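You operate a simulated robot arm through the tools that you are given. There is no shell and no other tool.

The job below is to be done with a simulated robot arm. You get a single attempt, and the scene is never put back.

TASK
Shrink the loose side of the sleeve on the bar with the blower.
Fine: half a turn of the holder faces it to the blower; the dial stays at LOW; end with the blower off and parked and the holder turned back.

It is judged by the outcome, as a careful person would: the job done as asked, and still so three seconds after it is handed in. It fails if anything else is knocked over, pushed out of place, dropped, spilled or broken.

THE ROBOT
A 7-joint arm with a two-finger gripper, fixed in place. Base frame: the origin is at the foot of the arm, x ahead of it, y to its left, z up; the work surface is at about z = 0.86. Lengths are in m, angles in degrees, forces in N, time in s.
With the tool pointing down near the work surface it reaches from about 0.34 to 0.72 m from the base axis. Its first joint turns from -66.0 to 66.0 degrees. Payload 2.45 kg.
The TCP is the grasp point between the finger pads, 0.026 m short of the fingertips. In the tool frame z runs along the fingers and y along their closing line. The gripper opens to 0.096 m. The gripper's body begins 0.069 m behind the TCP.
Orientation is that of the tool frame in the base frame, as [roll, pitch, yaw] about the fixed x, y, z axes, in that order (R = Rz(yaw) Ry(pitch) Rx(roll)). With the fingers straight down and closing along the base's y, the tool's x points along the base's -x, its y along +y and its z along -z.

THE INTERFACE
- The arm moves only by the tool apply_moves. Its argument "motion" is one flat list of numbers, 7 for each row, row after row: the shift along the base's x, y, z in m, then the turn, a rotation vector about the base's x, y, z in degrees, then the opening, from 0 (shut) to 1 (fully open). In form: [x, y, z, ax, ay, az, claw, x, y, z, ax, ay, az, claw, ...]. A call has 1 to 20 rows; each row is the pose to reach, as a shift and turn from the pose commanded when the call began. A row lasts 0.2 s, in which the tool goes at most 0.05 m and 8.6 degrees; a call with a longer step from one row to the next is refused whole, and so is a gripper value outside its range. A pose out of reach is approached as far as the arm can. The call stops where the force on the tool passes 40 N (or 10 N more than at its start, if that is more) or the arm is blocked; 0.2 s more then pass. The fingers move at their own pace and stop on an object; they squeeze with about 27 N. The grip force told is the motor's: it shows also when the fingers shut on nothing. Time passes only in rows, and 0.2 s behind the last, so rows that repeat a pose let the fingers close. It gives the time, the measured TCP pose, the force on the tool (base axes), the opening and the grip force at its end, in the units of the frame above (readings bear some noise), with the torque about the TCP (base axes, N m) and any sound that the robot's microphone picked up.
- Cameras (640 x 400 px; columns grow to the right, rows downward): "scene" is fixed at [0.1794, -0.3946, 1.4269]; the picture's right is [0.70, -0.71, 0.00], its down [-0.34, -0.34, -0.88] and it looks along [0.63, 0.61, -0.48] (base axes); focal length 361 px, centre (320, 200). "wrist" rides on the gripper at [0.082, 0.003, -0.098] in the tool frame; the picture's right is [-0.04, 1.00, 0.00], its down [-0.73, -0.03, -0.68] and it looks along [-0.68, -0.03, 0.73] (tool axes); focal length 256 px, centre (320, 200). There is no depth. A picture from a camera that has moved, and an enlarged one, comes with that camera's place and axes in the base frame and with its lens. The place of the scene camera against the robot may be out by one fixed shift of up to 0.012 m in any direction.
- get_image(camera): a new picture of that camera. It takes no simulated time.
- inspect(camera, box): a new picture of the part [left, top, right, bottom] of that camera's present view, enlarged. It takes no simulated time.
- close_job(): hands the job in; it is judged then, once.

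Places have to be worked out from the pictures, the camera data and where the tool is seen. Open the gripper and draw the arm clear of the work before you hand the job in, unless the task says otherwise.

The tools are called after "Request:" as name(argument=value, ...) on one line, values as JSON. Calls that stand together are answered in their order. apply_moves: Moves the arm, as the interface text tells. Its arguments: {"type":"object","properties":{"motion":{"type":"array","items":{"type":"number"}}},"required":["motion"]} The other tools are called the same way: get_image (camera) takes a picture; inspect (camera, box) takes an enlarged picture of a part of a camera's view; close_job () hands the job in.

At the start:

```text
time: 0.0
tool_pos: [0.375, 0.0578, 1.2603]
orientation: [179.9, 0.0, -179.9]
ft_force: [-0.1, 0.0, 0.1]
ft_torque: [0.0, 0.01, -0.02]
width: 0.0957
grasp_force: 0.1
```

scene: 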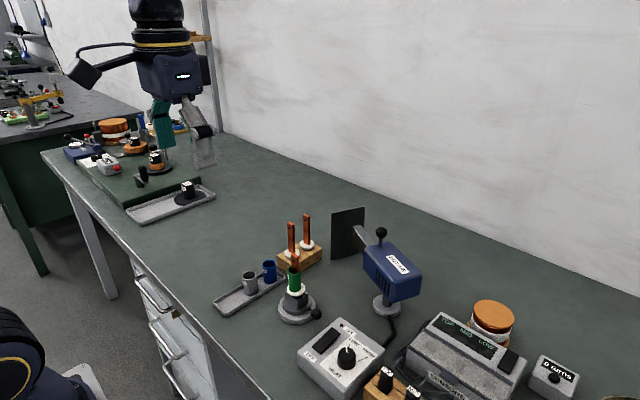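
wrist: 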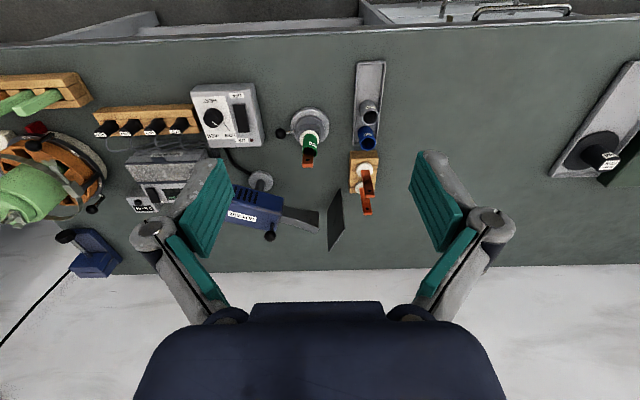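

I'll start by looking closely at the work area: the holder with the bar, the blower, the control box and the timer display.

Request:
inspect(camera="scene", box=[200, 190, 440, 340])

Request:
inspect(camera="scene", box=[280, 280, 600, 400])

Request:
inspect(camera="wrist", box=[180, 60, 400, 260])

Request:
inspect(camera="wrist", box=[0, 60, 200, 280])

```text
2.67 times, centred on (320, 265) of scene
camera zoom: at [0.1794, -0.3946, 1.4269], right [0.7, -0.71, 0.0], down [-0.34, -0.34, -0.88], along [0.63, 0.61, -0.48], focal length 962 px, centre (320, 27)
```

zoom: 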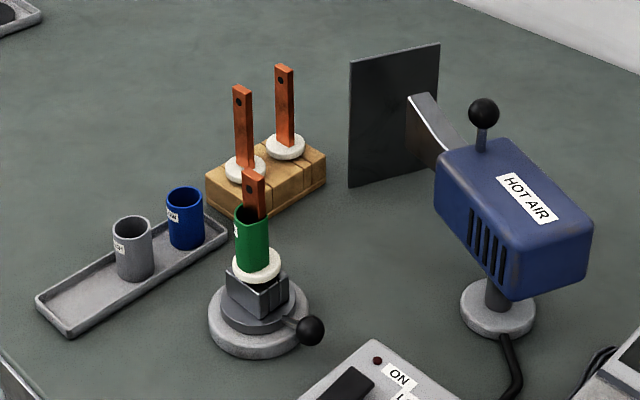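

```text
2.00 times, centred on (440, 340) of scene
camera zoom: at [0.1794, -0.3946, 1.4269], right [0.7, -0.71, 0.0], down [-0.34, -0.34, -0.88], along [0.63, 0.61, -0.48], focal length 721 px, centre (80, -80)
```

zoom: 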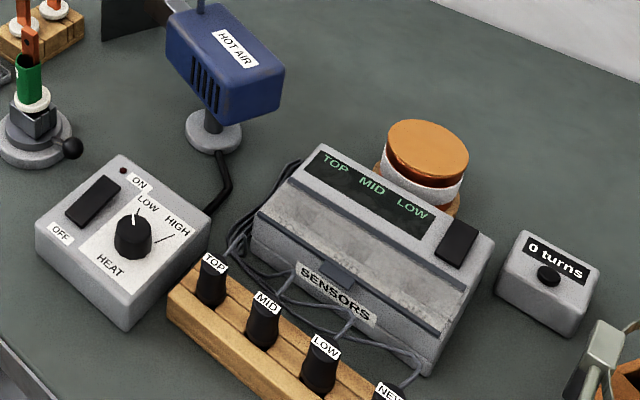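

```text
2.00 times, centred on (290, 160) of wrist
camera zoom: at [0.2921, 0.0593, 1.3588], right [0.04, 1.0, 0.0], down [0.73, -0.03, 0.68], along [0.68, -0.03, -0.73], focal length 512 px, centre (380, 280)
```

zoom: 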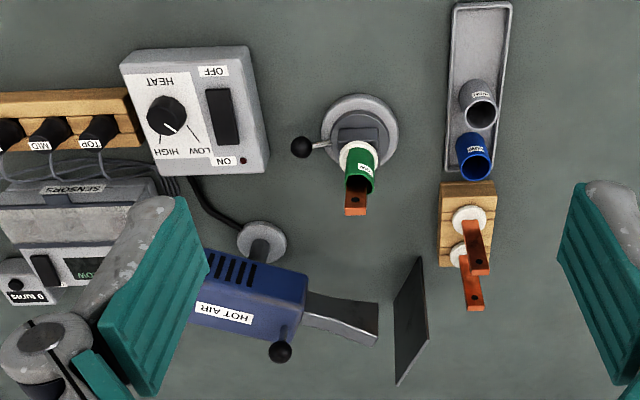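

```text
1.82 times, centred on (100, 170) of wrist
camera zoom: at [0.2921, 0.0593, 1.3588], right [0.04, 1.0, 0.0], down [0.73, -0.03, 0.68], along [0.68, -0.03, -0.73], focal length 465 px, centre (720, 254)
```

zoom: 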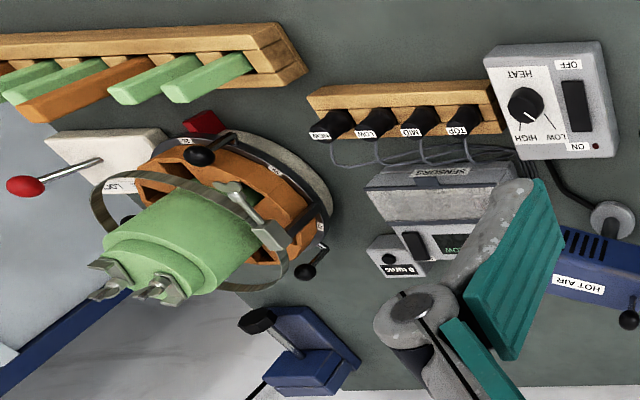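

The blower is parked facing the shield. The holder's lever points toward -y, and the dial looks to be at LOW. I'll zoom in on the sleeve, the dial and the blower.

Request:
inspect(camera="scene", box=[260, 235, 340, 335])

Request:
inspect(camera="wrist", box=[265, 90, 345, 180])

Request:
inspect(camera="scene", box=[290, 310, 400, 400])

Request:
inspect(camera="scene", box=[320, 195, 440, 330])

```text
4.00 times, centred on (300, 285) of scene
camera zoom: at [0.1794, -0.3946, 1.4269], right [0.7, -0.71, 0.0], down [-0.34, -0.34, -0.88], along [0.63, 0.61, -0.48], focal length 1443 px, centre (400, -140)
```

zoom: 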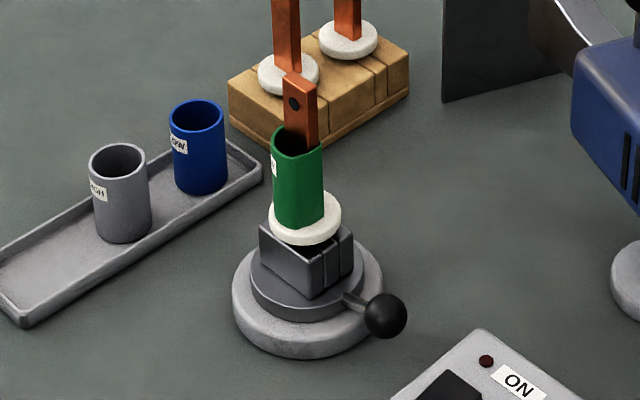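

```text
4.44 times, centred on (305, 135) of wrist
camera zoom: at [0.2921, 0.0593, 1.3588], right [0.04, 1.0, 0.0], down [0.73, -0.03, 0.68], along [0.68, -0.03, -0.73], focal length 1138 px, centre (387, 489)
```

zoom: 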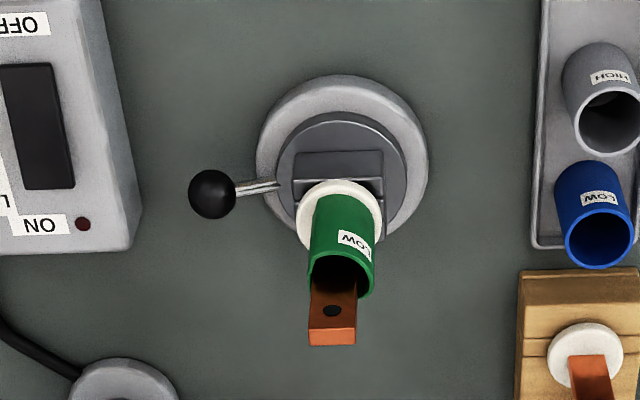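

```text
4.44 times, centred on (345, 355) of scene
camera zoom: at [0.1794, -0.3946, 1.4269], right [0.7, -0.71, 0.0], down [-0.34, -0.34, -0.88], along [0.63, 0.61, -0.48], focal length 1603 px, centre (209, -489)
```

zoom: 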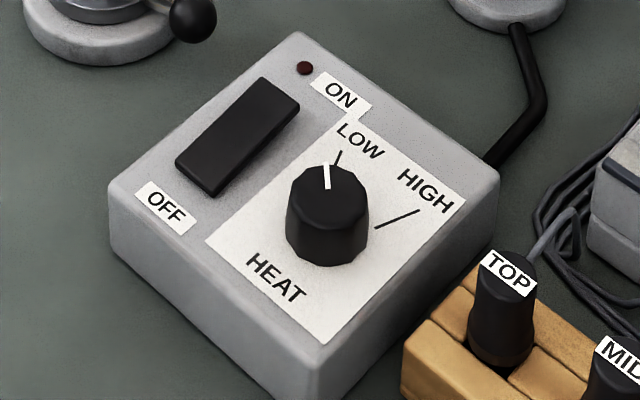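

```text
2.96 times, centred on (380, 262) of scene
camera zoom: at [0.1794, -0.3946, 1.4269], right [0.7, -0.71, 0.0], down [-0.34, -0.34, -0.88], along [0.63, 0.61, -0.48], focal length 1069 px, centre (142, 15)
```

zoom: 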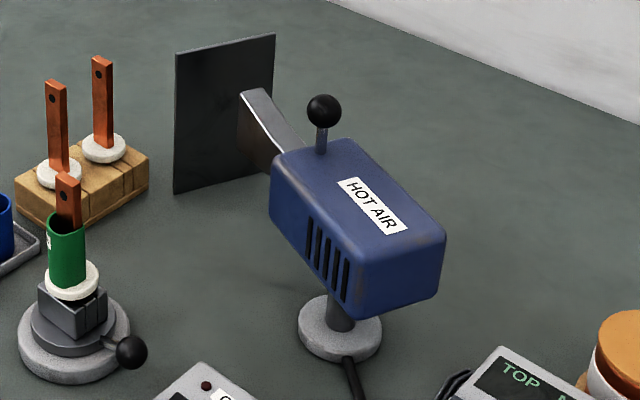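

The green sleeve is labelled LOW. The bar tops out at about z=1.0 near (0.545, 0.026), and the lever ball is near (0.545, -0.033, 0.887). I'll bring the wrist camera closer, staying above the bar, to refine these.

Request:
apply_moves(motion=[0.01, -0.006, -0.03, 0, 0, 0, 1, 0.02, -0.012, -0.06, 0, 0, 0, 1, 0.03, -0.018, -0.1, 0, 0, 0, 1, 0.035, -0.025, -0.13, 0, 0, 0, 1, 0.035, -0.03, -0.16, 0, 0, 0, 1])

Request:
get_image(camera="wrist")

Request:
inspect(camera="wrist", box=[220, 40, 420, 200])

```text
time: 1.2
tool_pos: [0.4081, 0.0279, 1.0999]
orientation: [179.9, 0.1, -179.9]
ft_force: [0.5, -0.4, 0.1]
ft_torque: [0.0, 0.0, 0.0]
width: 0.096
grasp_force: 0.0
```

```text
taken
camera wrist: at [0.3267, 0.0301, 1.198], right [0.04, 1.0, 0.0], down [0.73, -0.03, 0.68], along [0.68, -0.03, -0.73], focal length 256 px, centre (320, 200)
```

wrist: 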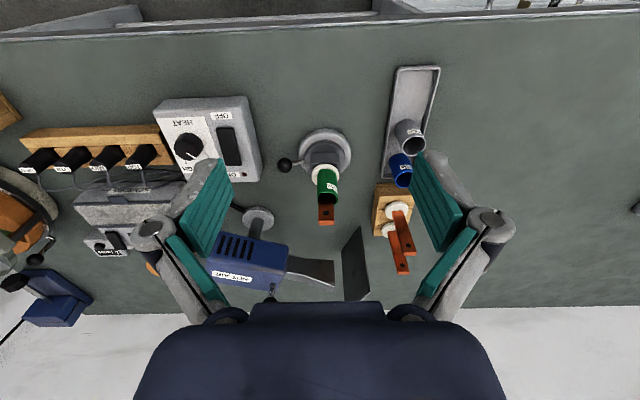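

```text
2.50 times, centred on (320, 120) of wrist
camera zoom: at [0.3267, 0.0301, 1.198], right [0.04, 1.0, 0.0], down [0.73, -0.03, 0.68], along [0.68, -0.03, -0.73], focal length 640 px, centre (320, 400)
```

zoom: 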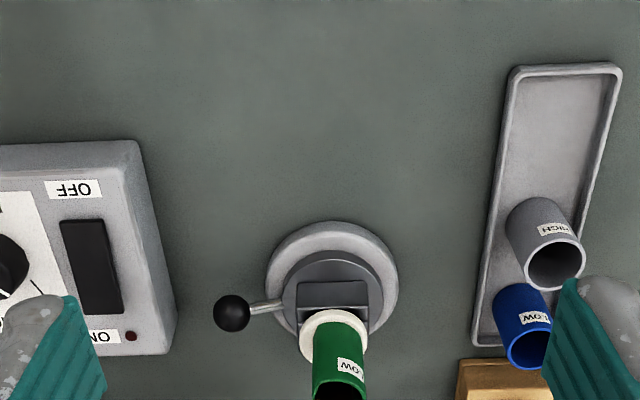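

The holder axis is near (0.540, 0.027) and the ball near (0.544, -0.032, 0.887). I'll turn the tool +90° and move to the -y side, so the camera views the sleeve from where the blower will be.

Request:
apply_moves(motion=[0.012, -0.01, 0.01, 0, 0, 8, 1, 0.024, -0.02, 0.02, 0, 0, 16, 1, 0.036, -0.03, 0.03, 0, 0, 24, 1, 0.048, -0.04, 0.03, 0, 0, 32, 1, 0.06, -0.05, 0.03, 0, 0, 40, 1, 0.072, -0.06, 0.03, 0, 0, 48, 1, 0.084, -0.07, 0.03, 0, 0, 56, 1, 0.096, -0.08, 0.03, 0, 0, 64, 1, 0.108, -0.09, 0.03, 0, 0, 72, 1, 0.12, -0.1, 0.03, 0, 0, 80, 1, 0.13, -0.118, 0.02, 0, 0, 86, 1, 0.13, -0.118, 0.02, 0, 0, 90, 1])

Request:
get_image(camera="wrist")

Request:
inspect(camera="wrist", box=[240, 80, 400, 240])

```text
time: 3.8
tool_pos: [0.539, -0.0913, 1.1206]
orientation: [-179.9, 0.0, -89.8]
ft_force: [0.5, 0.0, -0.3]
ft_torque: [0.01, 0.01, 0.02]
width: 0.0958
grasp_force: 0.1
```

```text
taken
camera wrist: at [0.5357, -0.1736, 1.2186], right [-1.0, 0.04, 0.0], down [0.03, 0.73, 0.68], along [0.03, 0.68, -0.73], focal length 256 px, centre (320, 200)
```

wrist: 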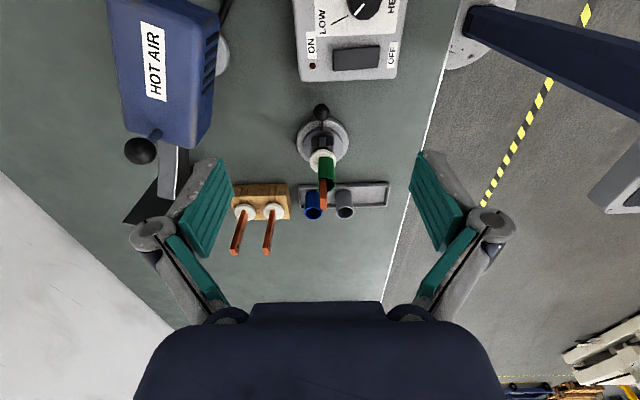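

```text
2.50 times, centred on (320, 160) of wrist
camera zoom: at [0.5357, -0.1736, 1.2186], right [-1.0, 0.04, 0.0], down [0.03, 0.73, 0.68], along [0.03, 0.68, -0.73], focal length 640 px, centre (320, 300)
```

zoom: 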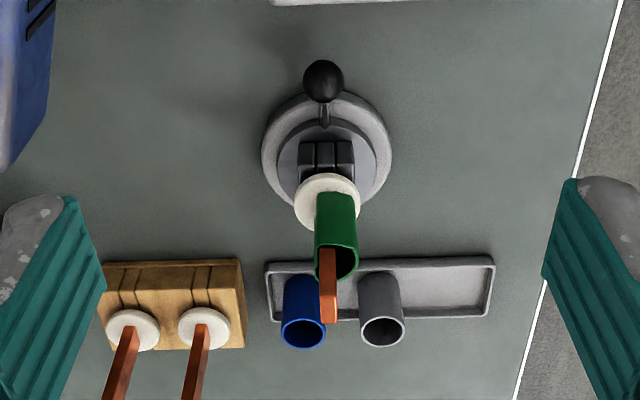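

Request:
inspect(camera="wrist", box=[290, 140, 350, 215])

Request:
inspect(camera="wrist", box=[280, 0, 420, 90])

Request:
inspect(camera="wrist", box=[100, 0, 260, 230])

Request:
get_image(camera="scene")

```text
5.33 times, centred on (320, 178) of wrist
camera zoom: at [0.5357, -0.1736, 1.2186], right [-1.0, 0.04, 0.0], down [0.03, 0.73, 0.68], along [0.03, 0.68, -0.73], focal length 1365 px, centre (320, 320)
```

zoom: 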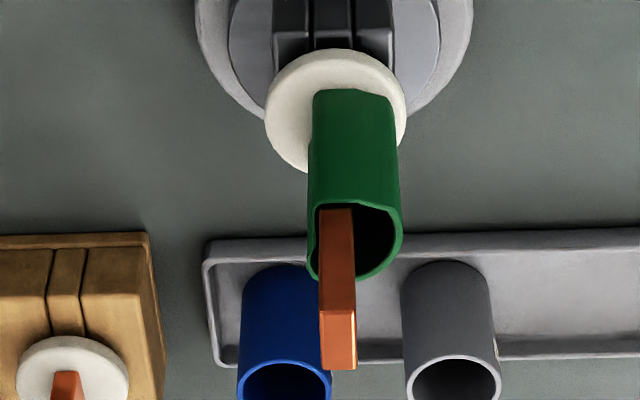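

```text
4.44 times, centred on (350, 45) of wrist
camera zoom: at [0.5357, -0.1736, 1.2186], right [-1.0, 0.04, 0.0], down [0.03, 0.73, 0.68], along [0.03, 0.68, -0.73], focal length 1138 px, centre (187, 889)
```

zoom: 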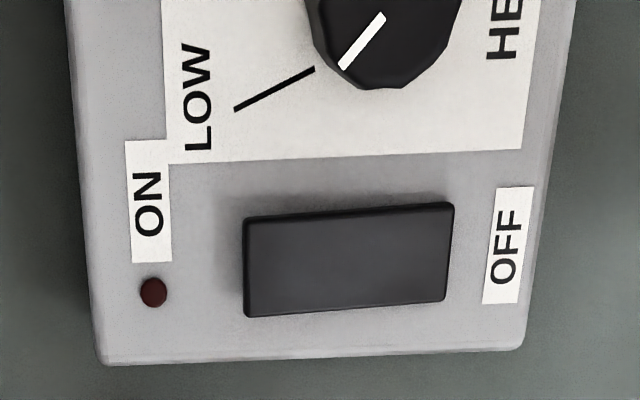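

```text
1.74 times, centred on (180, 115) of wrist
camera zoom: at [0.5357, -0.1736, 1.2186], right [-1.0, 0.04, 0.0], down [0.03, 0.73, 0.68], along [0.03, 0.68, -0.73], focal length 445 px, centre (564, 348)
```

zoom: 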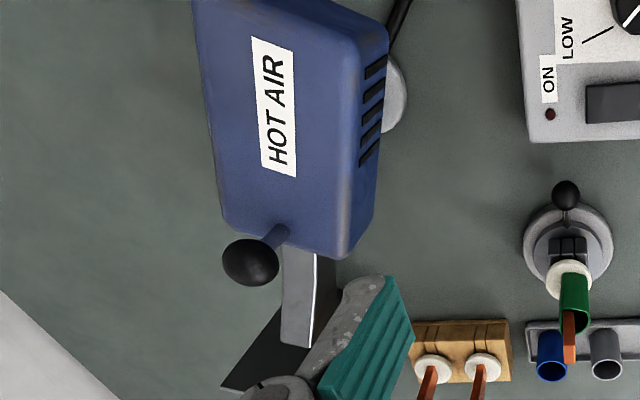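

```text
taken
```

scene: 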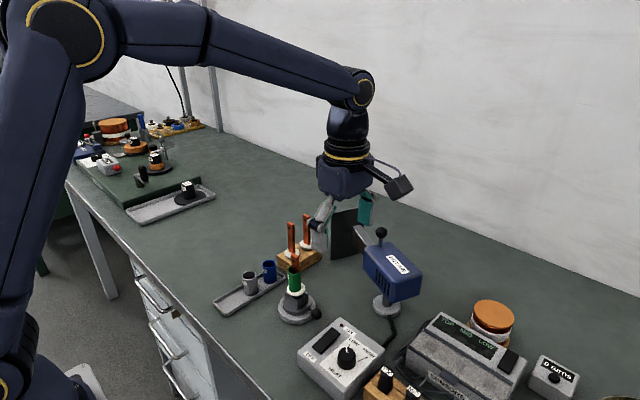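

The sleeve is tight on its +x face and bulges loose on -x, so the half turn is right. The switch is off with its LED dark. Next I move over the lever ball with the fingers open along x and stop above it to check alignment.

Request:
apply_moves(motion=[0.001, 0.03, -0.01, 0, 0, 0, 1, 0.001, 0.06, -0.03, 0, 0, 0, 1, 0.001, 0.06, -0.07, 0, 0, 0, 1, 0.001, 0.06, -0.11, 0, 0, 0, 0.8, 0.001, 0.06, -0.14, 0, 0, 0, 0.6, 0.001, 0.06, -0.16, 0, 0, 0, 0.6, 0.001, 0.06, -0.16, 0, 0, 0, 0.6])

Request:
get_image(camera="wrist")

Request:
inspect(camera="wrist", box=[250, 100, 400, 240])

Request:
inspect(camera="scene", box=[240, 180, 440, 340])

```text
time: 5.4
tool_pos: [0.5413, -0.0314, 0.9589]
orientation: [-179.9, 0.0, -89.9]
ft_force: [-0.2, -0.5, -0.6]
ft_torque: [0.01, 0.0, 0.01]
width: 0.0577
grasp_force: 0.1
```

```text
taken
camera wrist: at [0.5365, -0.1134, 1.0579], right [-1.0, 0.04, 0.0], down [0.03, 0.73, 0.68], along [0.03, 0.68, -0.73], focal length 256 px, centre (320, 200)
```

wrist: 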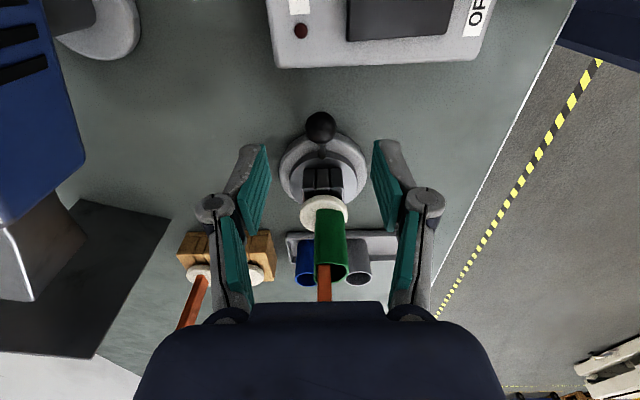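

```text
2.86 times, centred on (325, 170) of wrist
camera zoom: at [0.5365, -0.1134, 1.0579], right [-1.0, 0.04, 0.0], down [0.03, 0.73, 0.68], along [0.03, 0.68, -0.73], focal length 731 px, centre (306, 286)
```

zoom: 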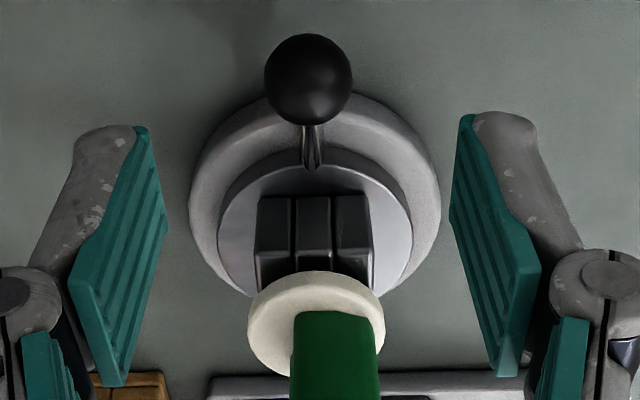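

```text
2.50 times, centred on (340, 260) of scene
camera zoom: at [0.1794, -0.3946, 1.4269], right [0.7, -0.71, 0.0], down [-0.34, -0.34, -0.88], along [0.63, 0.61, -0.48], focal length 902 px, centre (270, 50)
```

zoom: 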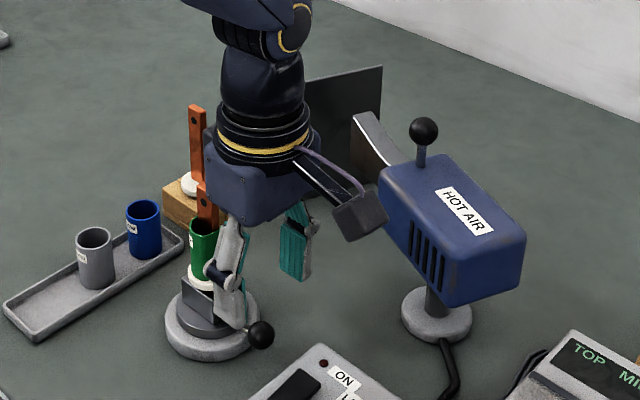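

Triangulating puts the ball at about (0.540, -0.030, 0.895), about 21 mm across, centred between the fingers. I'll lower until the ball is between the pads and close gently to measure it.

Request:
apply_moves(motion=[-0.001, 0.001, -0.02, 0, 0, 0, 0.6, -0.001, 0.001, -0.04, 0, 0, 0, 0.6, -0.001, 0.001, -0.054, 0, 0, 0, 0.6, -0.001, 0.001, -0.054, 0, 0, 0, 0.4, -0.001, 0.001, -0.054, 0, 0, 0, 0.3, -0.001, 0.001, -0.054, 0, 0, 0, 0.25, -0.001, 0.001, -0.054, 0, 0, 0, 0.2, -0.001, 0.001, -0.054, 0, 0, 0, 0.2, -0.001, 0.001, -0.054, 0, 0, 0, 0.2])

Request:
get_image(camera="wrist")

Request:
inspect(camera="scene", box=[260, 200, 380, 340])

```text
time: 7.4
tool_pos: [0.5394, -0.0291, 0.9068]
orientation: [179.9, 0.0, -89.9]
ft_force: [0.8, -0.3, -2.3]
ft_torque: [-0.03, -0.03, -0.04]
width: 0.0207
grasp_force: 44.7
```

```text
taken
camera wrist: at [0.5356, -0.1127, 1.0044], right [-1.0, 0.04, 0.0], down [0.03, 0.73, 0.68], along [0.03, 0.68, -0.73], focal length 256 px, centre (320, 200)
```

wrist: 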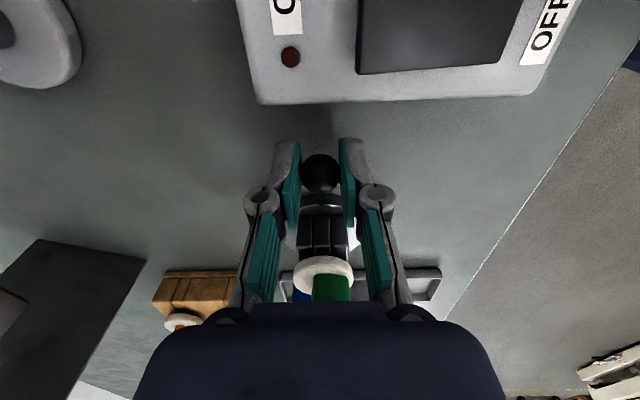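

```text
2.86 times, centred on (320, 270) of scene
camera zoom: at [0.1794, -0.3946, 1.4269], right [0.7, -0.71, 0.0], down [-0.34, -0.34, -0.88], along [0.63, 0.61, -0.48], focal length 1031 px, centre (320, 0)
```

zoom: 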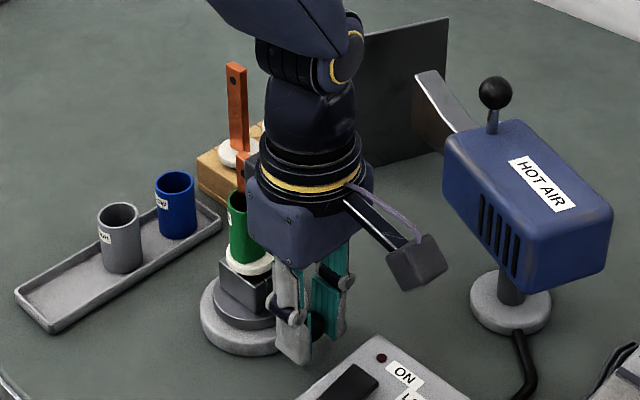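

The ball is 20.7 mm wide and sits where I estimated, so the lever radius is about 58 mm. I'll loosen to a light cage and try the first 20° of turn via the -x side, watching the forces.

Request:
apply_moves(motion=[0, 0, 0, 0, 0, 0, 0.235, -0.00505, 0.00022, 0, 0, 0, -5, 0.235, -0.01007, 0.00088, 0, 0, 0, -10, 0.235, -0.01501, 0.00198, 0, 0, 0, -15, 0.235, -0.01984, 0.0035, 0, 0, 0, -20, 0.235])

Request:
get_image(camera="wrist")

Request:
inspect(camera="scene", box=[260, 200, 380, 340])

```text
time: 8.6
tool_pos: [0.5194, -0.0251, 0.9069]
orientation: [-180.0, 0.0, -110.0]
ft_force: [-0.1, -0.2, -0.4]
ft_torque: [0.01, 0.0, 0.0]
width: 0.0227
grasp_force: 0.2
```

```text
taken
camera wrist: at [0.4878, -0.1027, 1.0049], right [-0.93, 0.38, 0.0], down [0.28, 0.68, 0.68], along [0.26, 0.63, -0.73], focal length 256 px, centre (320, 200)
```

wrist: 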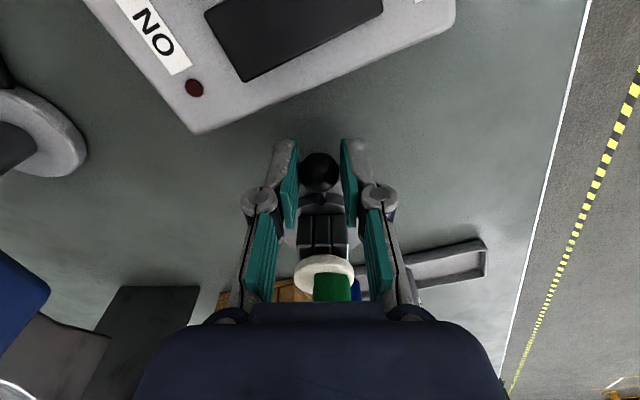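

```text
2.86 times, centred on (320, 270) of scene
camera zoom: at [0.1794, -0.3946, 1.4269], right [0.7, -0.71, 0.0], down [-0.34, -0.34, -0.88], along [0.63, 0.61, -0.48], focal length 1031 px, centre (320, 0)
```

zoom: 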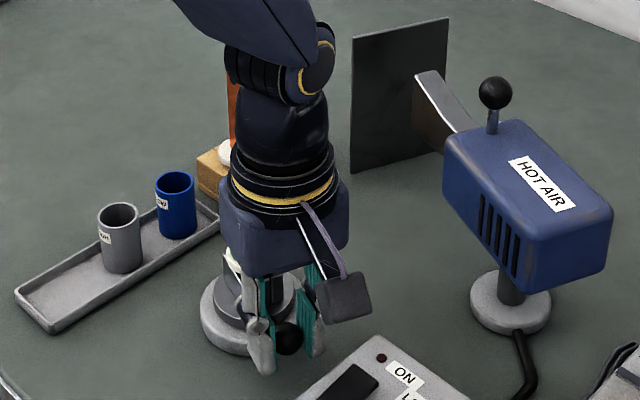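

The holder turns freely with almost no force and the ball stays caged. I'll continue the arc from 20° to 100°.

Request:
apply_moves(motion=[-0.00739, 0.00329, 0, 0, 0, -8, 0.235, -0.01425, 0.00758, 0, 0, 0, -16, 0.235, -0.02045, 0.01278, 0, 0, 0, -24, 0.235, -0.02587, 0.01879, 0, 0, 0, -32, 0.235, -0.03039, 0.0255, 0, 0, 0, -40, 0.235, -0.03394, 0.03277, 0, 0, 0, -48, 0.235, -0.03644, 0.04047, 0, 0, 0, -56, 0.235, -0.03784, 0.04844, 0, 0, 0, -64, 0.235, -0.03813, 0.05653, 0, 0, 0, -72, 0.235, -0.03728, 0.06457, 0, 0, 0, -80, 0.235])

Request:
get_image(camera="wrist")

Request:
inspect(camera="scene", box=[200, 180, 380, 340])

```text
time: 10.8
tool_pos: [0.4831, 0.0391, 0.9065]
orientation: [-179.9, -0.1, 169.9]
ft_force: [-0.6, -0.3, 0.4]
ft_torque: [-0.01, -0.03, -0.02]
width: 0.0225
grasp_force: 0.3
```

```text
taken
camera wrist: at [0.4017, 0.0549, 1.0048], right [0.22, 0.98, 0.0], down [0.72, -0.16, 0.68], along [0.66, -0.15, -0.73], focal length 256 px, centre (320, 200)
```

wrist: 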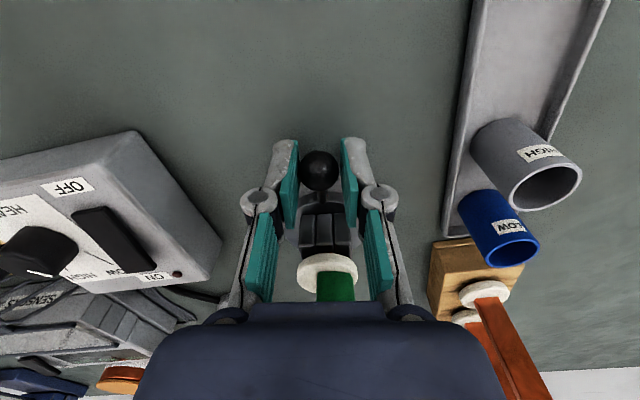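

```text
2.50 times, centred on (290, 260) of scene
camera zoom: at [0.1794, -0.3946, 1.4269], right [0.7, -0.71, 0.0], down [-0.34, -0.34, -0.88], along [0.63, 0.61, -0.48], focal length 902 px, centre (395, 50)
```

zoom: 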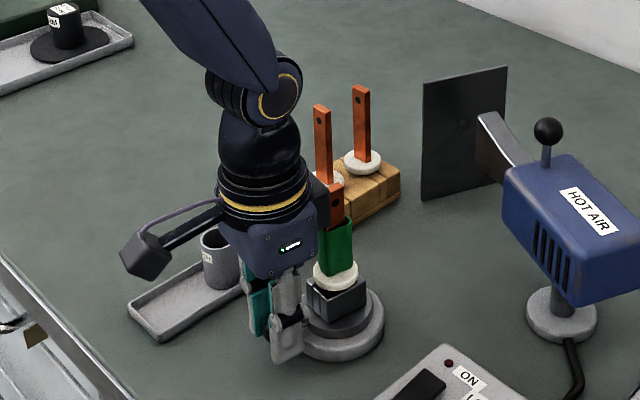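

Still smooth, and the sleeve bar is clear of the hand. I'll continue from 100° to 180°.

Request:
apply_moves(motion=[0.00196, 0.00785, 0, 0, 0, -8, 0.235, 0.00499, 0.01535, 0, 0, 0, -16, 0.235, 0.00903, 0.02236, 0, 0, 0, -24, 0.235, 0.01402, 0.02874, 0, 0, 0, -32, 0.235, 0.01984, 0.03436, 0, 0, 0, -40, 0.235, 0.02638, 0.03912, 0, 0, 0, -48, 0.235, 0.03353, 0.04291, 0, 0, 0, -56, 0.235, 0.04113, 0.04568, 0, 0, 0, -64, 0.235, 0.04905, 0.04736, 0, 0, 0, -72, 0.235, 0.05712, 0.04793, 0, 0, 0, -80, 0.235])

Request:
get_image(camera="wrist")

Request:
inspect(camera="scene", box=[200, 180, 380, 340])

```text
time: 13.0
tool_pos: [0.5405, 0.0878, 0.9065]
orientation: [180.0, 0.0, 89.9]
ft_force: [0.4, 0.6, 0.6]
ft_torque: [0.0, 0.0, -0.01]
width: 0.0227
grasp_force: 0.1
```

```text
taken
camera wrist: at [0.5423, 0.1667, 1.0052], right [1.0, -0.04, 0.0], down [-0.03, -0.73, 0.68], along [-0.03, -0.68, -0.73], focal length 256 px, centre (320, 200)
```

wrist: 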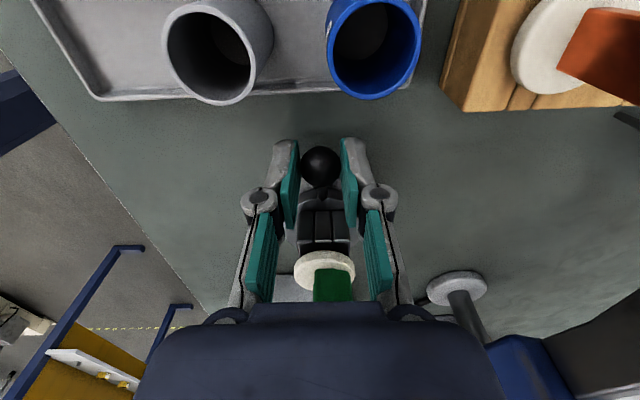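

```text
2.50 times, centred on (290, 260) of scene
camera zoom: at [0.1794, -0.3946, 1.4269], right [0.7, -0.71, 0.0], down [-0.34, -0.34, -0.88], along [0.63, 0.61, -0.48], focal length 902 px, centre (395, 50)
```

zoom: 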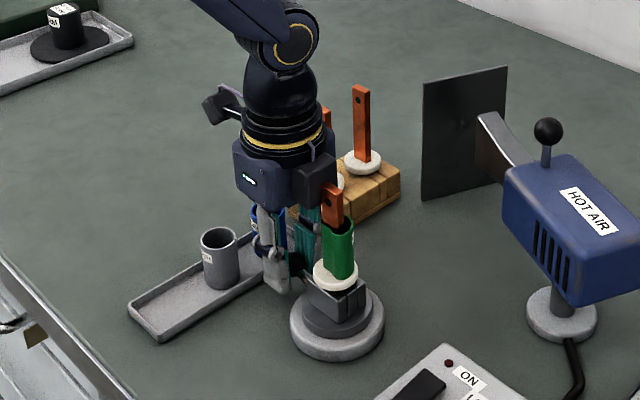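

The ball is now on the +y side with the tool turned exactly 180°. The true axis is about 2.5 mm further in +y than I assumed, which I'll use for the return. I'll open and rise straight up, then check the holder.

Request:
apply_moves(motion=[0, 0, 0, 0, 0, 0, 0.4, 0, 0, 0, 0, 0, 0, 0.5, 0, 0, 0.01, 0, 0, 0, 0.5, 0, 0, 0.04, 0, 0, 0, 0.5, 0, 0, 0.08, 0, 0, 0, 0.6, 0, 0, 0.13, 0, 0, 0, 0.8, 0, 0, 0.18, 0, 0, 0, 1, 0, 0.03, 0.22, 0, 0, 0, 1])

Request:
get_image(camera="wrist")

Request:
inspect(camera="wrist", box=[260, 80, 380, 220])

Request:
inspect(camera="scene", box=[240, 190, 440, 340])

```text
time: 14.8
tool_pos: [0.5402, 0.1172, 1.1257]
orientation: [-180.0, 0.0, 90.0]
ft_force: [-0.1, 0.0, 0.4]
ft_torque: [-0.04, -0.01, -0.02]
width: 0.096
grasp_force: 0.2
```

```text
taken
camera wrist: at [0.5425, 0.1976, 1.2243], right [1.0, -0.04, 0.0], down [-0.03, -0.73, 0.68], along [-0.03, -0.68, -0.73], focal length 256 px, centre (320, 200)
```

wrist: 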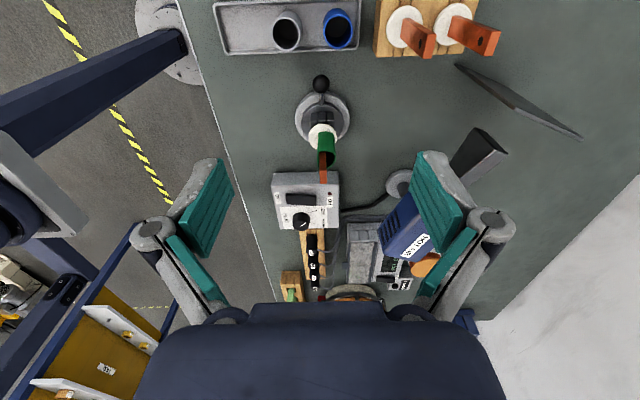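

```text
2.86 times, centred on (320, 150) of wrist
camera zoom: at [0.5425, 0.1976, 1.2243], right [1.0, -0.04, 0.0], down [-0.03, -0.73, 0.68], along [-0.03, -0.68, -0.73], focal length 731 px, centre (320, 343)
```

zoom: 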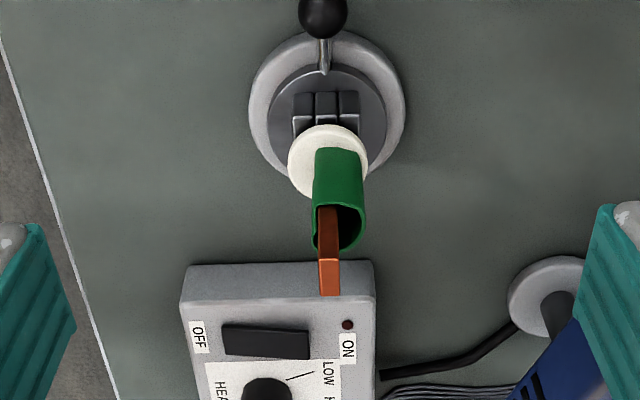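

```text
2.67 times, centred on (340, 265) of scene
camera zoom: at [0.1793, -0.3946, 1.4269], right [0.7, -0.71, 0.0], down [-0.34, -0.34, -0.88], along [0.63, 0.61, -0.48], focal length 962 px, centre (267, 27)
```

zoom: 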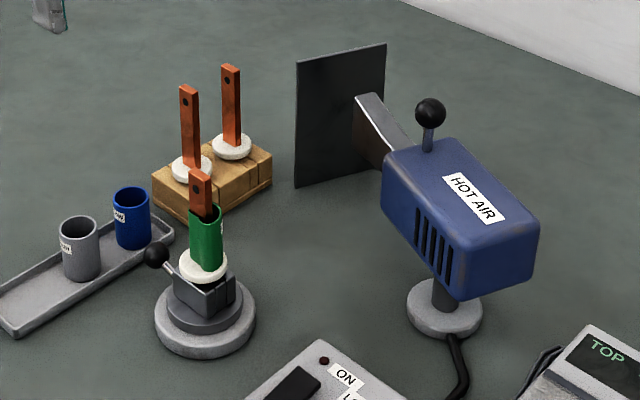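

The holder is turned and the loose bulge now faces +x, toward the blower side. Next I'll view the blower and its knob from the +y side.

Request:
apply_moves(motion=[0.03, -0.017, 0.02, 0, 0, 0, 1, 0.06, -0.034, 0.044, 0, 0, 0, 1, 0.09, -0.05, 0.044, 0, 0, 0, 1, 0.12, -0.067, 0.044, 0, 0, 0, 1, 0.12, -0.067, 0.044, 0, 0, 0, 1])

Request:
get_image(camera="wrist")

Request:
inspect(camera="wrist", box=[260, 60, 440, 220])

```text
time: 16.0
tool_pos: [0.6581, 0.0488, 1.1693]
orientation: [-179.9, 0.1, 90.1]
ft_force: [0.5, 0.1, 0.1]
ft_torque: [-0.03, 0.01, 0.0]
width: 0.0962
grasp_force: 0.1
```

```text
taken
camera wrist: at [0.6615, 0.1294, 1.268], right [1.0, -0.04, 0.0], down [-0.03, -0.73, 0.68], along [-0.03, -0.68, -0.73], focal length 256 px, centre (320, 200)
```

wrist: 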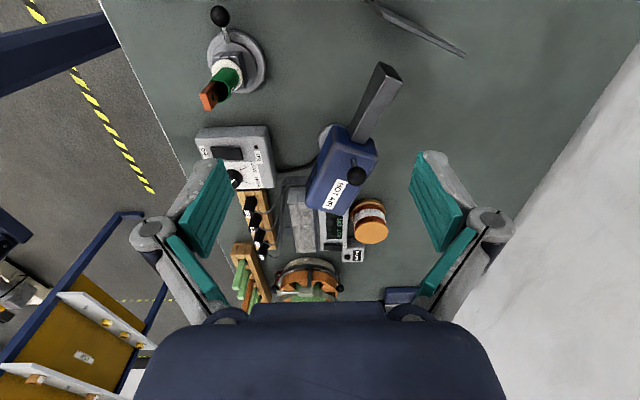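

```text
2.50 times, centred on (350, 140) of wrist
camera zoom: at [0.6615, 0.1294, 1.268], right [1.0, -0.04, 0.0], down [-0.03, -0.73, 0.68], along [-0.03, -0.68, -0.73], focal length 640 px, centre (245, 350)
```

zoom: 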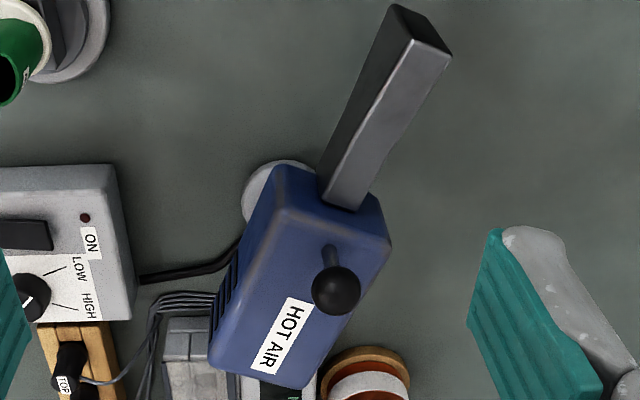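

The blower knob is about (0.698, -0.062, 1.023) on a stem, and the body top is near z=0.985. The pivot is about (0.680, -0.103), and aiming at the holder needs roughly +68° of swing. I'll move above the knob and check alignment.

Request:
apply_moves(motion=[0.01, -0.03, 0, 0, 0, 0, 1, 0.02, -0.07, 0, 0, 0, 0, 1, 0.038, -0.111, -0.01, 0, 0, 0, 0.9, 0.038, -0.111, -0.04, 0, 0, 0, 0.7, 0.038, -0.111, -0.075, 0, 0, 0, 0.6, 0.038, -0.111, -0.085, 0, 0, 0, 0.6])

Request:
get_image(camera="wrist")

Request:
inspect(camera="scene", box=[300, 160, 460, 320])

```text
time: 17.4
tool_pos: [0.6976, -0.0619, 1.0853]
orientation: [179.9, 0.0, 90.1]
ft_force: [-0.3, 0.2, -0.6]
ft_torque: [0.0, 0.0, 0.0]
width: 0.0575
grasp_force: 0.0
out of reach, approached as far as the arm can: row 3, 4
```

```text
taken
camera wrist: at [0.6995, 0.0186, 1.1834], right [1.0, -0.04, 0.0], down [-0.03, -0.73, 0.68], along [-0.03, -0.68, -0.73], focal length 256 px, centre (320, 200)
```

wrist: 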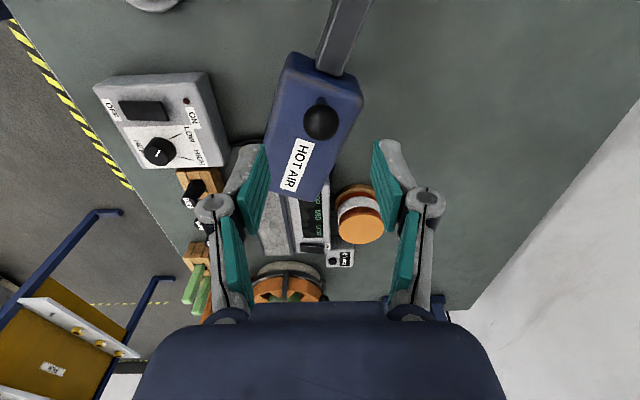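

```text
2.50 times, centred on (380, 240) of scene
camera zoom: at [0.1794, -0.3946, 1.4269], right [0.7, -0.71, 0.0], down [-0.34, -0.34, -0.88], along [0.63, 0.61, -0.48], focal length 902 px, centre (170, 100)
```

zoom: 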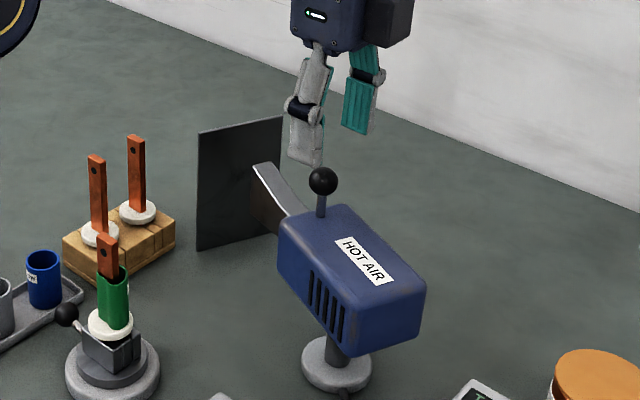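

The ball is centred in x, with about 3 mm of uncertainty along y and z. I'll go down to about z=1.036 around the ball, still open, and check before closing.

Request:
apply_moves(motion=[0, 0.001, -0.02, 0, 0, 0, 0.6, 0, 0.002, -0.04, 0, 0, 0, 0.6, 0, 0.002, -0.049, 0, 0, 0, 0.6, 0, 0.002, -0.049, 0, 0, 0, 0.5])

Request:
get_image(camera="wrist")

Request:
inspect(camera="scene", box=[320, 190, 440, 310])

```text
time: 18.4
tool_pos: [0.6977, -0.0605, 1.0365]
orientation: [-179.9, 0.0, 90.1]
ft_force: [-1.1, 0.5, -0.4]
ft_torque: [-0.01, 0.03, -0.01]
width: 0.048
grasp_force: 0.1
```

```text
taken
camera wrist: at [0.6996, 0.021, 1.1347], right [1.0, -0.04, 0.0], down [-0.03, -0.73, 0.68], along [-0.03, -0.68, -0.73], focal length 256 px, centre (320, 200)
```

wrist: 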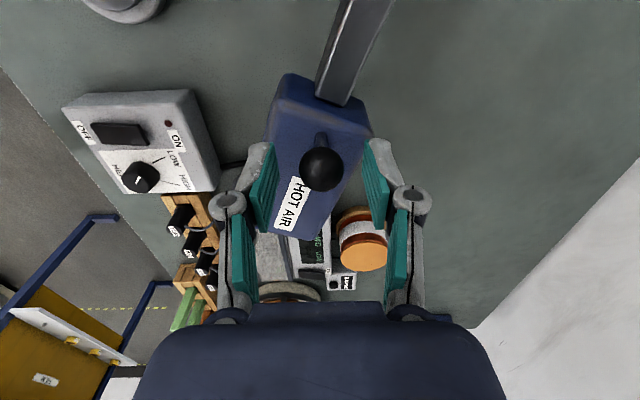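

```text
3.33 times, centred on (380, 250) of scene
camera zoom: at [0.1794, -0.3946, 1.4269], right [0.7, -0.71, 0.0], down [-0.34, -0.34, -0.88], along [0.63, 0.61, -0.48], focal length 1202 px, centre (120, 33)
```

zoom: 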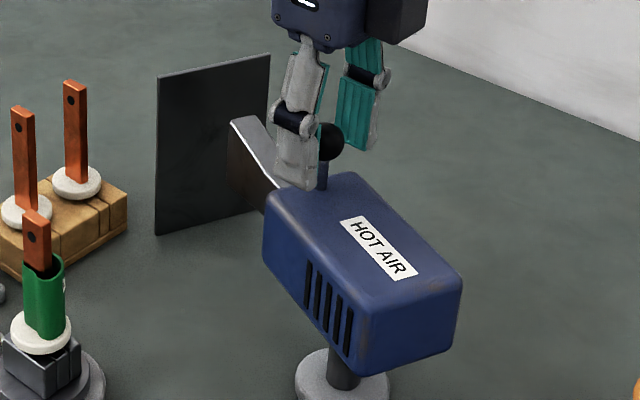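

The ball sits between the pads at about z=1.023. I'll close to measure it, then loosen slightly.

Request:
apply_moves(motion=[0, 0, 0, 0, 0, 0, 0.4, 0, 0, 0, 0, 0, 0, 0.3, 0, 0, 0, 0, 0, 0, 0.22, 0, 0, 0, 0, 0, 0, 0.22, 0, 0, 0, 0, 0, 0, 0.22])

```text
time: 19.6
tool_pos: [0.6975, -0.0592, 1.0364]
orientation: [180.0, 0.1, 90.2]
ft_force: [6.2, 0.2, -0.9]
ft_torque: [-0.02, -0.12, 0.14]
width: 0.0225
grasp_force: 44.9
```

The knob is 22.5 mm. I'll loosen to a light cage and swing the first 18° to see whether it moves freely.

Request:
apply_moves(motion=[0, 0, 0, 0, 0, 0, 0.255, -0.00454, 0.00154, 0, 0, 0, 4, 0.255, -0.00921, 0.00261, 0, 0, 0, 8, 0.255, -0.01397, 0.00317, 0, 0, 0, 12, 0.255])

Request:
get_image(camera="wrist")

Request:
get_image(camera="scene")

```text
time: 20.6
tool_pos: [0.6828, -0.0551, 1.0362]
orientation: [-179.9, 0.1, 102.1]
ft_force: [2.8, 1.3, 0.2]
ft_torque: [0.0, -0.04, 0.02]
width: 0.0258
grasp_force: 0.4
```

```text
taken
camera wrist: at [0.6684, 0.0232, 1.1348], right [0.99, 0.17, 0.0], down [0.13, -0.72, 0.68], along [0.12, -0.67, -0.73], focal length 256 px, centre (320, 200)
```

wrist: 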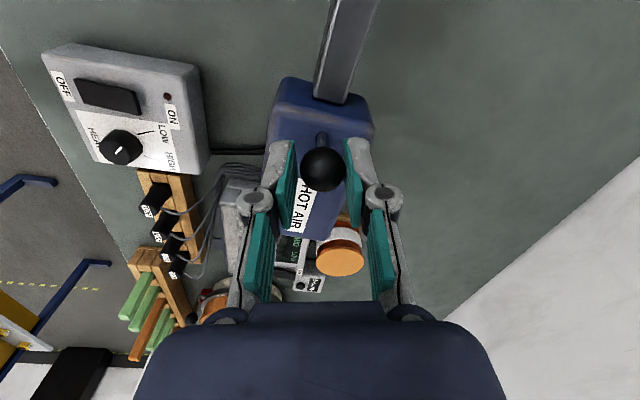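

```text
taken
```

scene: 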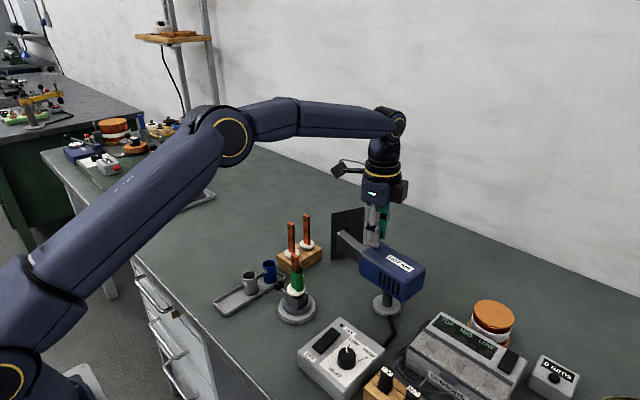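

The blower swings freely with about 3 N. I'll continue to about 56° of swing and then look.

Request:
apply_moves(motion=[-0.00639, 0, 0, 0, 0, 6, 0.255, -0.01271, -0.00093, 0, 0, 0, 12, 0.255, -0.01885, -0.00272, 0, 0, 0, 18, 0.255, -0.02468, -0.00534, 0, 0, 0, 24, 0.255, -0.02878, -0.00782, 0, 0, 0, 28, 0.255])

Request:
get_image(camera="wrist")

Request:
inspect(camera="scene", box=[240, 180, 460, 340])

```text
time: 21.8
tool_pos: [0.6543, -0.0642, 1.0371]
orientation: [-180.0, 0.0, 130.1]
ft_force: [0.7, 1.8, -0.7]
ft_torque: [0.02, -0.02, 0.01]
width: 0.0261
grasp_force: 1.0
```

```text
taken
camera wrist: at [0.6038, -0.0012, 1.1349], right [0.79, 0.61, 0.0], down [0.45, -0.58, 0.68], along [0.42, -0.54, -0.73], focal length 256 px, centre (320, 200)
```

wrist: 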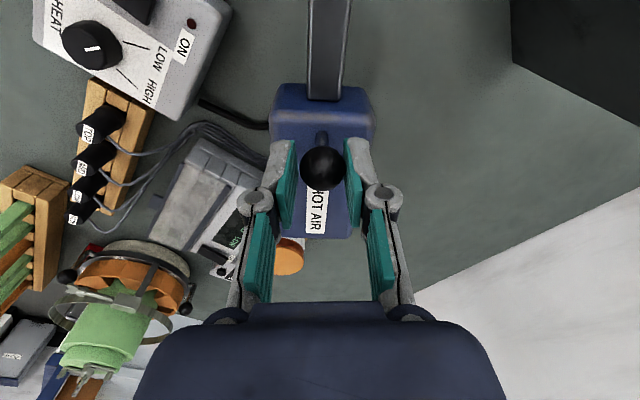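

```text
2.50 times, centred on (350, 260) of scene
camera zoom: at [0.1794, -0.3946, 1.4269], right [0.7, -0.71, 0.0], down [-0.34, -0.34, -0.88], along [0.63, 0.61, -0.48], focal length 902 px, centre (245, 50)
```

zoom: 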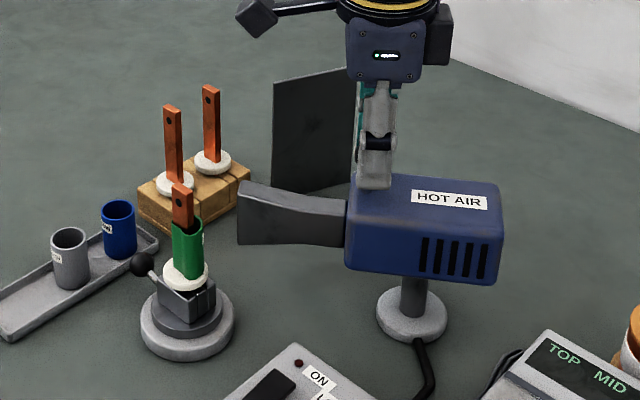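

The nozzle now points about 126°, and the line to the holder is about 136°. I'll continue gently another 12°, checking forces for a stop.

Request:
apply_moves(motion=[-0.00258, -0.00189, 0, 0, 0, 3, 0.255, -0.00502, -0.00395, 0, 0, 0, 6, 0.255, -0.00731, -0.00618, 0, 0, 0, 8, 0.255])

Request:
get_image(camera="wrist")

Request:
inspect(camera="scene", box=[240, 180, 460, 340])

```text
time: 22.6
tool_pos: [0.6469, -0.0716, 1.0369]
orientation: [-180.0, 0.0, 138.0]
ft_force: [1.5, 0.2, -0.8]
ft_torque: [0.01, -0.03, 0.02]
width: 0.0258
grasp_force: 0.9
```

```text
taken
camera wrist: at [0.5878, -0.0151, 1.1347], right [0.7, 0.72, 0.0], down [0.53, -0.51, 0.68], along [0.49, -0.47, -0.73], focal length 256 px, centre (320, 200)
```

wrist: 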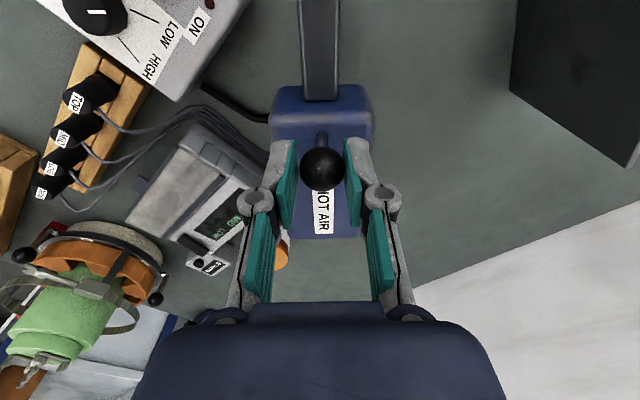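

```text
2.50 times, centred on (350, 260) of scene
camera zoom: at [0.1794, -0.3946, 1.4269], right [0.7, -0.71, 0.0], down [-0.34, -0.34, -0.88], along [0.63, 0.61, -0.48], focal length 902 px, centre (245, 50)
```

zoom: 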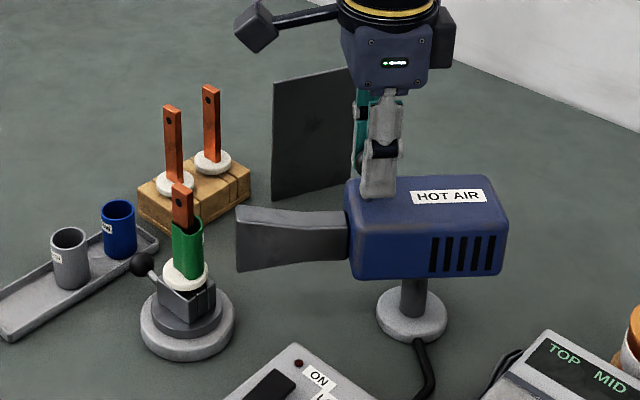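

There's no stop and the force is small. The nozzle reads about 137°. I'll release the knob, rise, and back off to check the aim against the sleeve.

Request:
apply_moves(motion=[0, 0, 0, 0, 0, 0, 0.4, 0, 0, 0, 0, 0, 0, 0.5, 0, 0, 0.015, 0, 0, 0, 0.5, 0, 0, 0.05, 0, 0, 0, 0.6, -0.02, 0, 0.09, 0, 0, 8, 0.8, -0.05, 0, 0.12, 0, 0, 16, 1, -0.09, 0.01, 0.14, 0, 0, 24, 1, -0.13, 0.02, 0.15, 0, 0, 32, 1, -0.17, 0.03, 0.15, 0, 0, 40, 1, -0.2, 0.04, 0.15, 0, 0, 42, 1])

Request:
get_image(camera="wrist")

Request:
inspect(camera="scene", box=[240, 180, 460, 340])

```text
time: 24.8
tool_pos: [0.4458, -0.03, 1.1865]
orientation: [180.0, 0.0, -179.8]
ft_force: [-0.7, 0.3, 1.0]
ft_torque: [0.05, -0.04, 0.0]
width: 0.0959
grasp_force: 0.0
```

```text
taken
camera wrist: at [0.364, -0.0286, 1.2836], right [0.04, 1.0, 0.0], down [0.73, -0.03, 0.68], along [0.68, -0.03, -0.73], focal length 256 px, centre (320, 200)
```

wrist: 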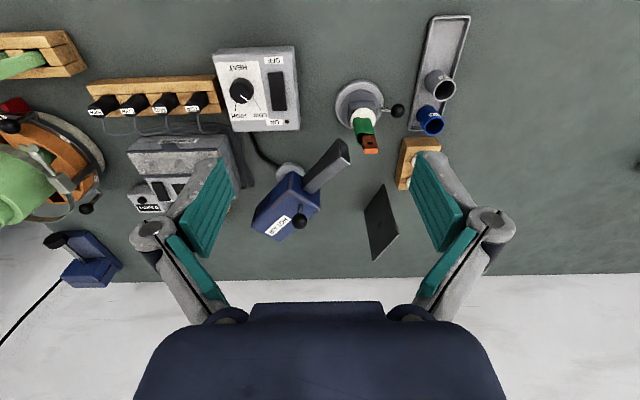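

```text
2.50 times, centred on (350, 260) of scene
camera zoom: at [0.1794, -0.3946, 1.4269], right [0.7, -0.71, 0.0], down [-0.34, -0.34, -0.88], along [0.63, 0.61, -0.48], focal length 902 px, centre (245, 50)
```

zoom: 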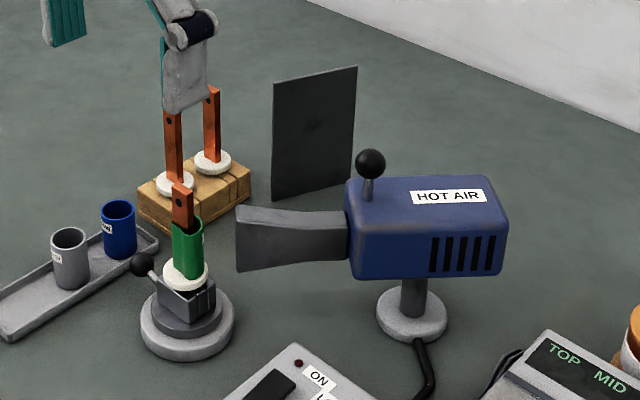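

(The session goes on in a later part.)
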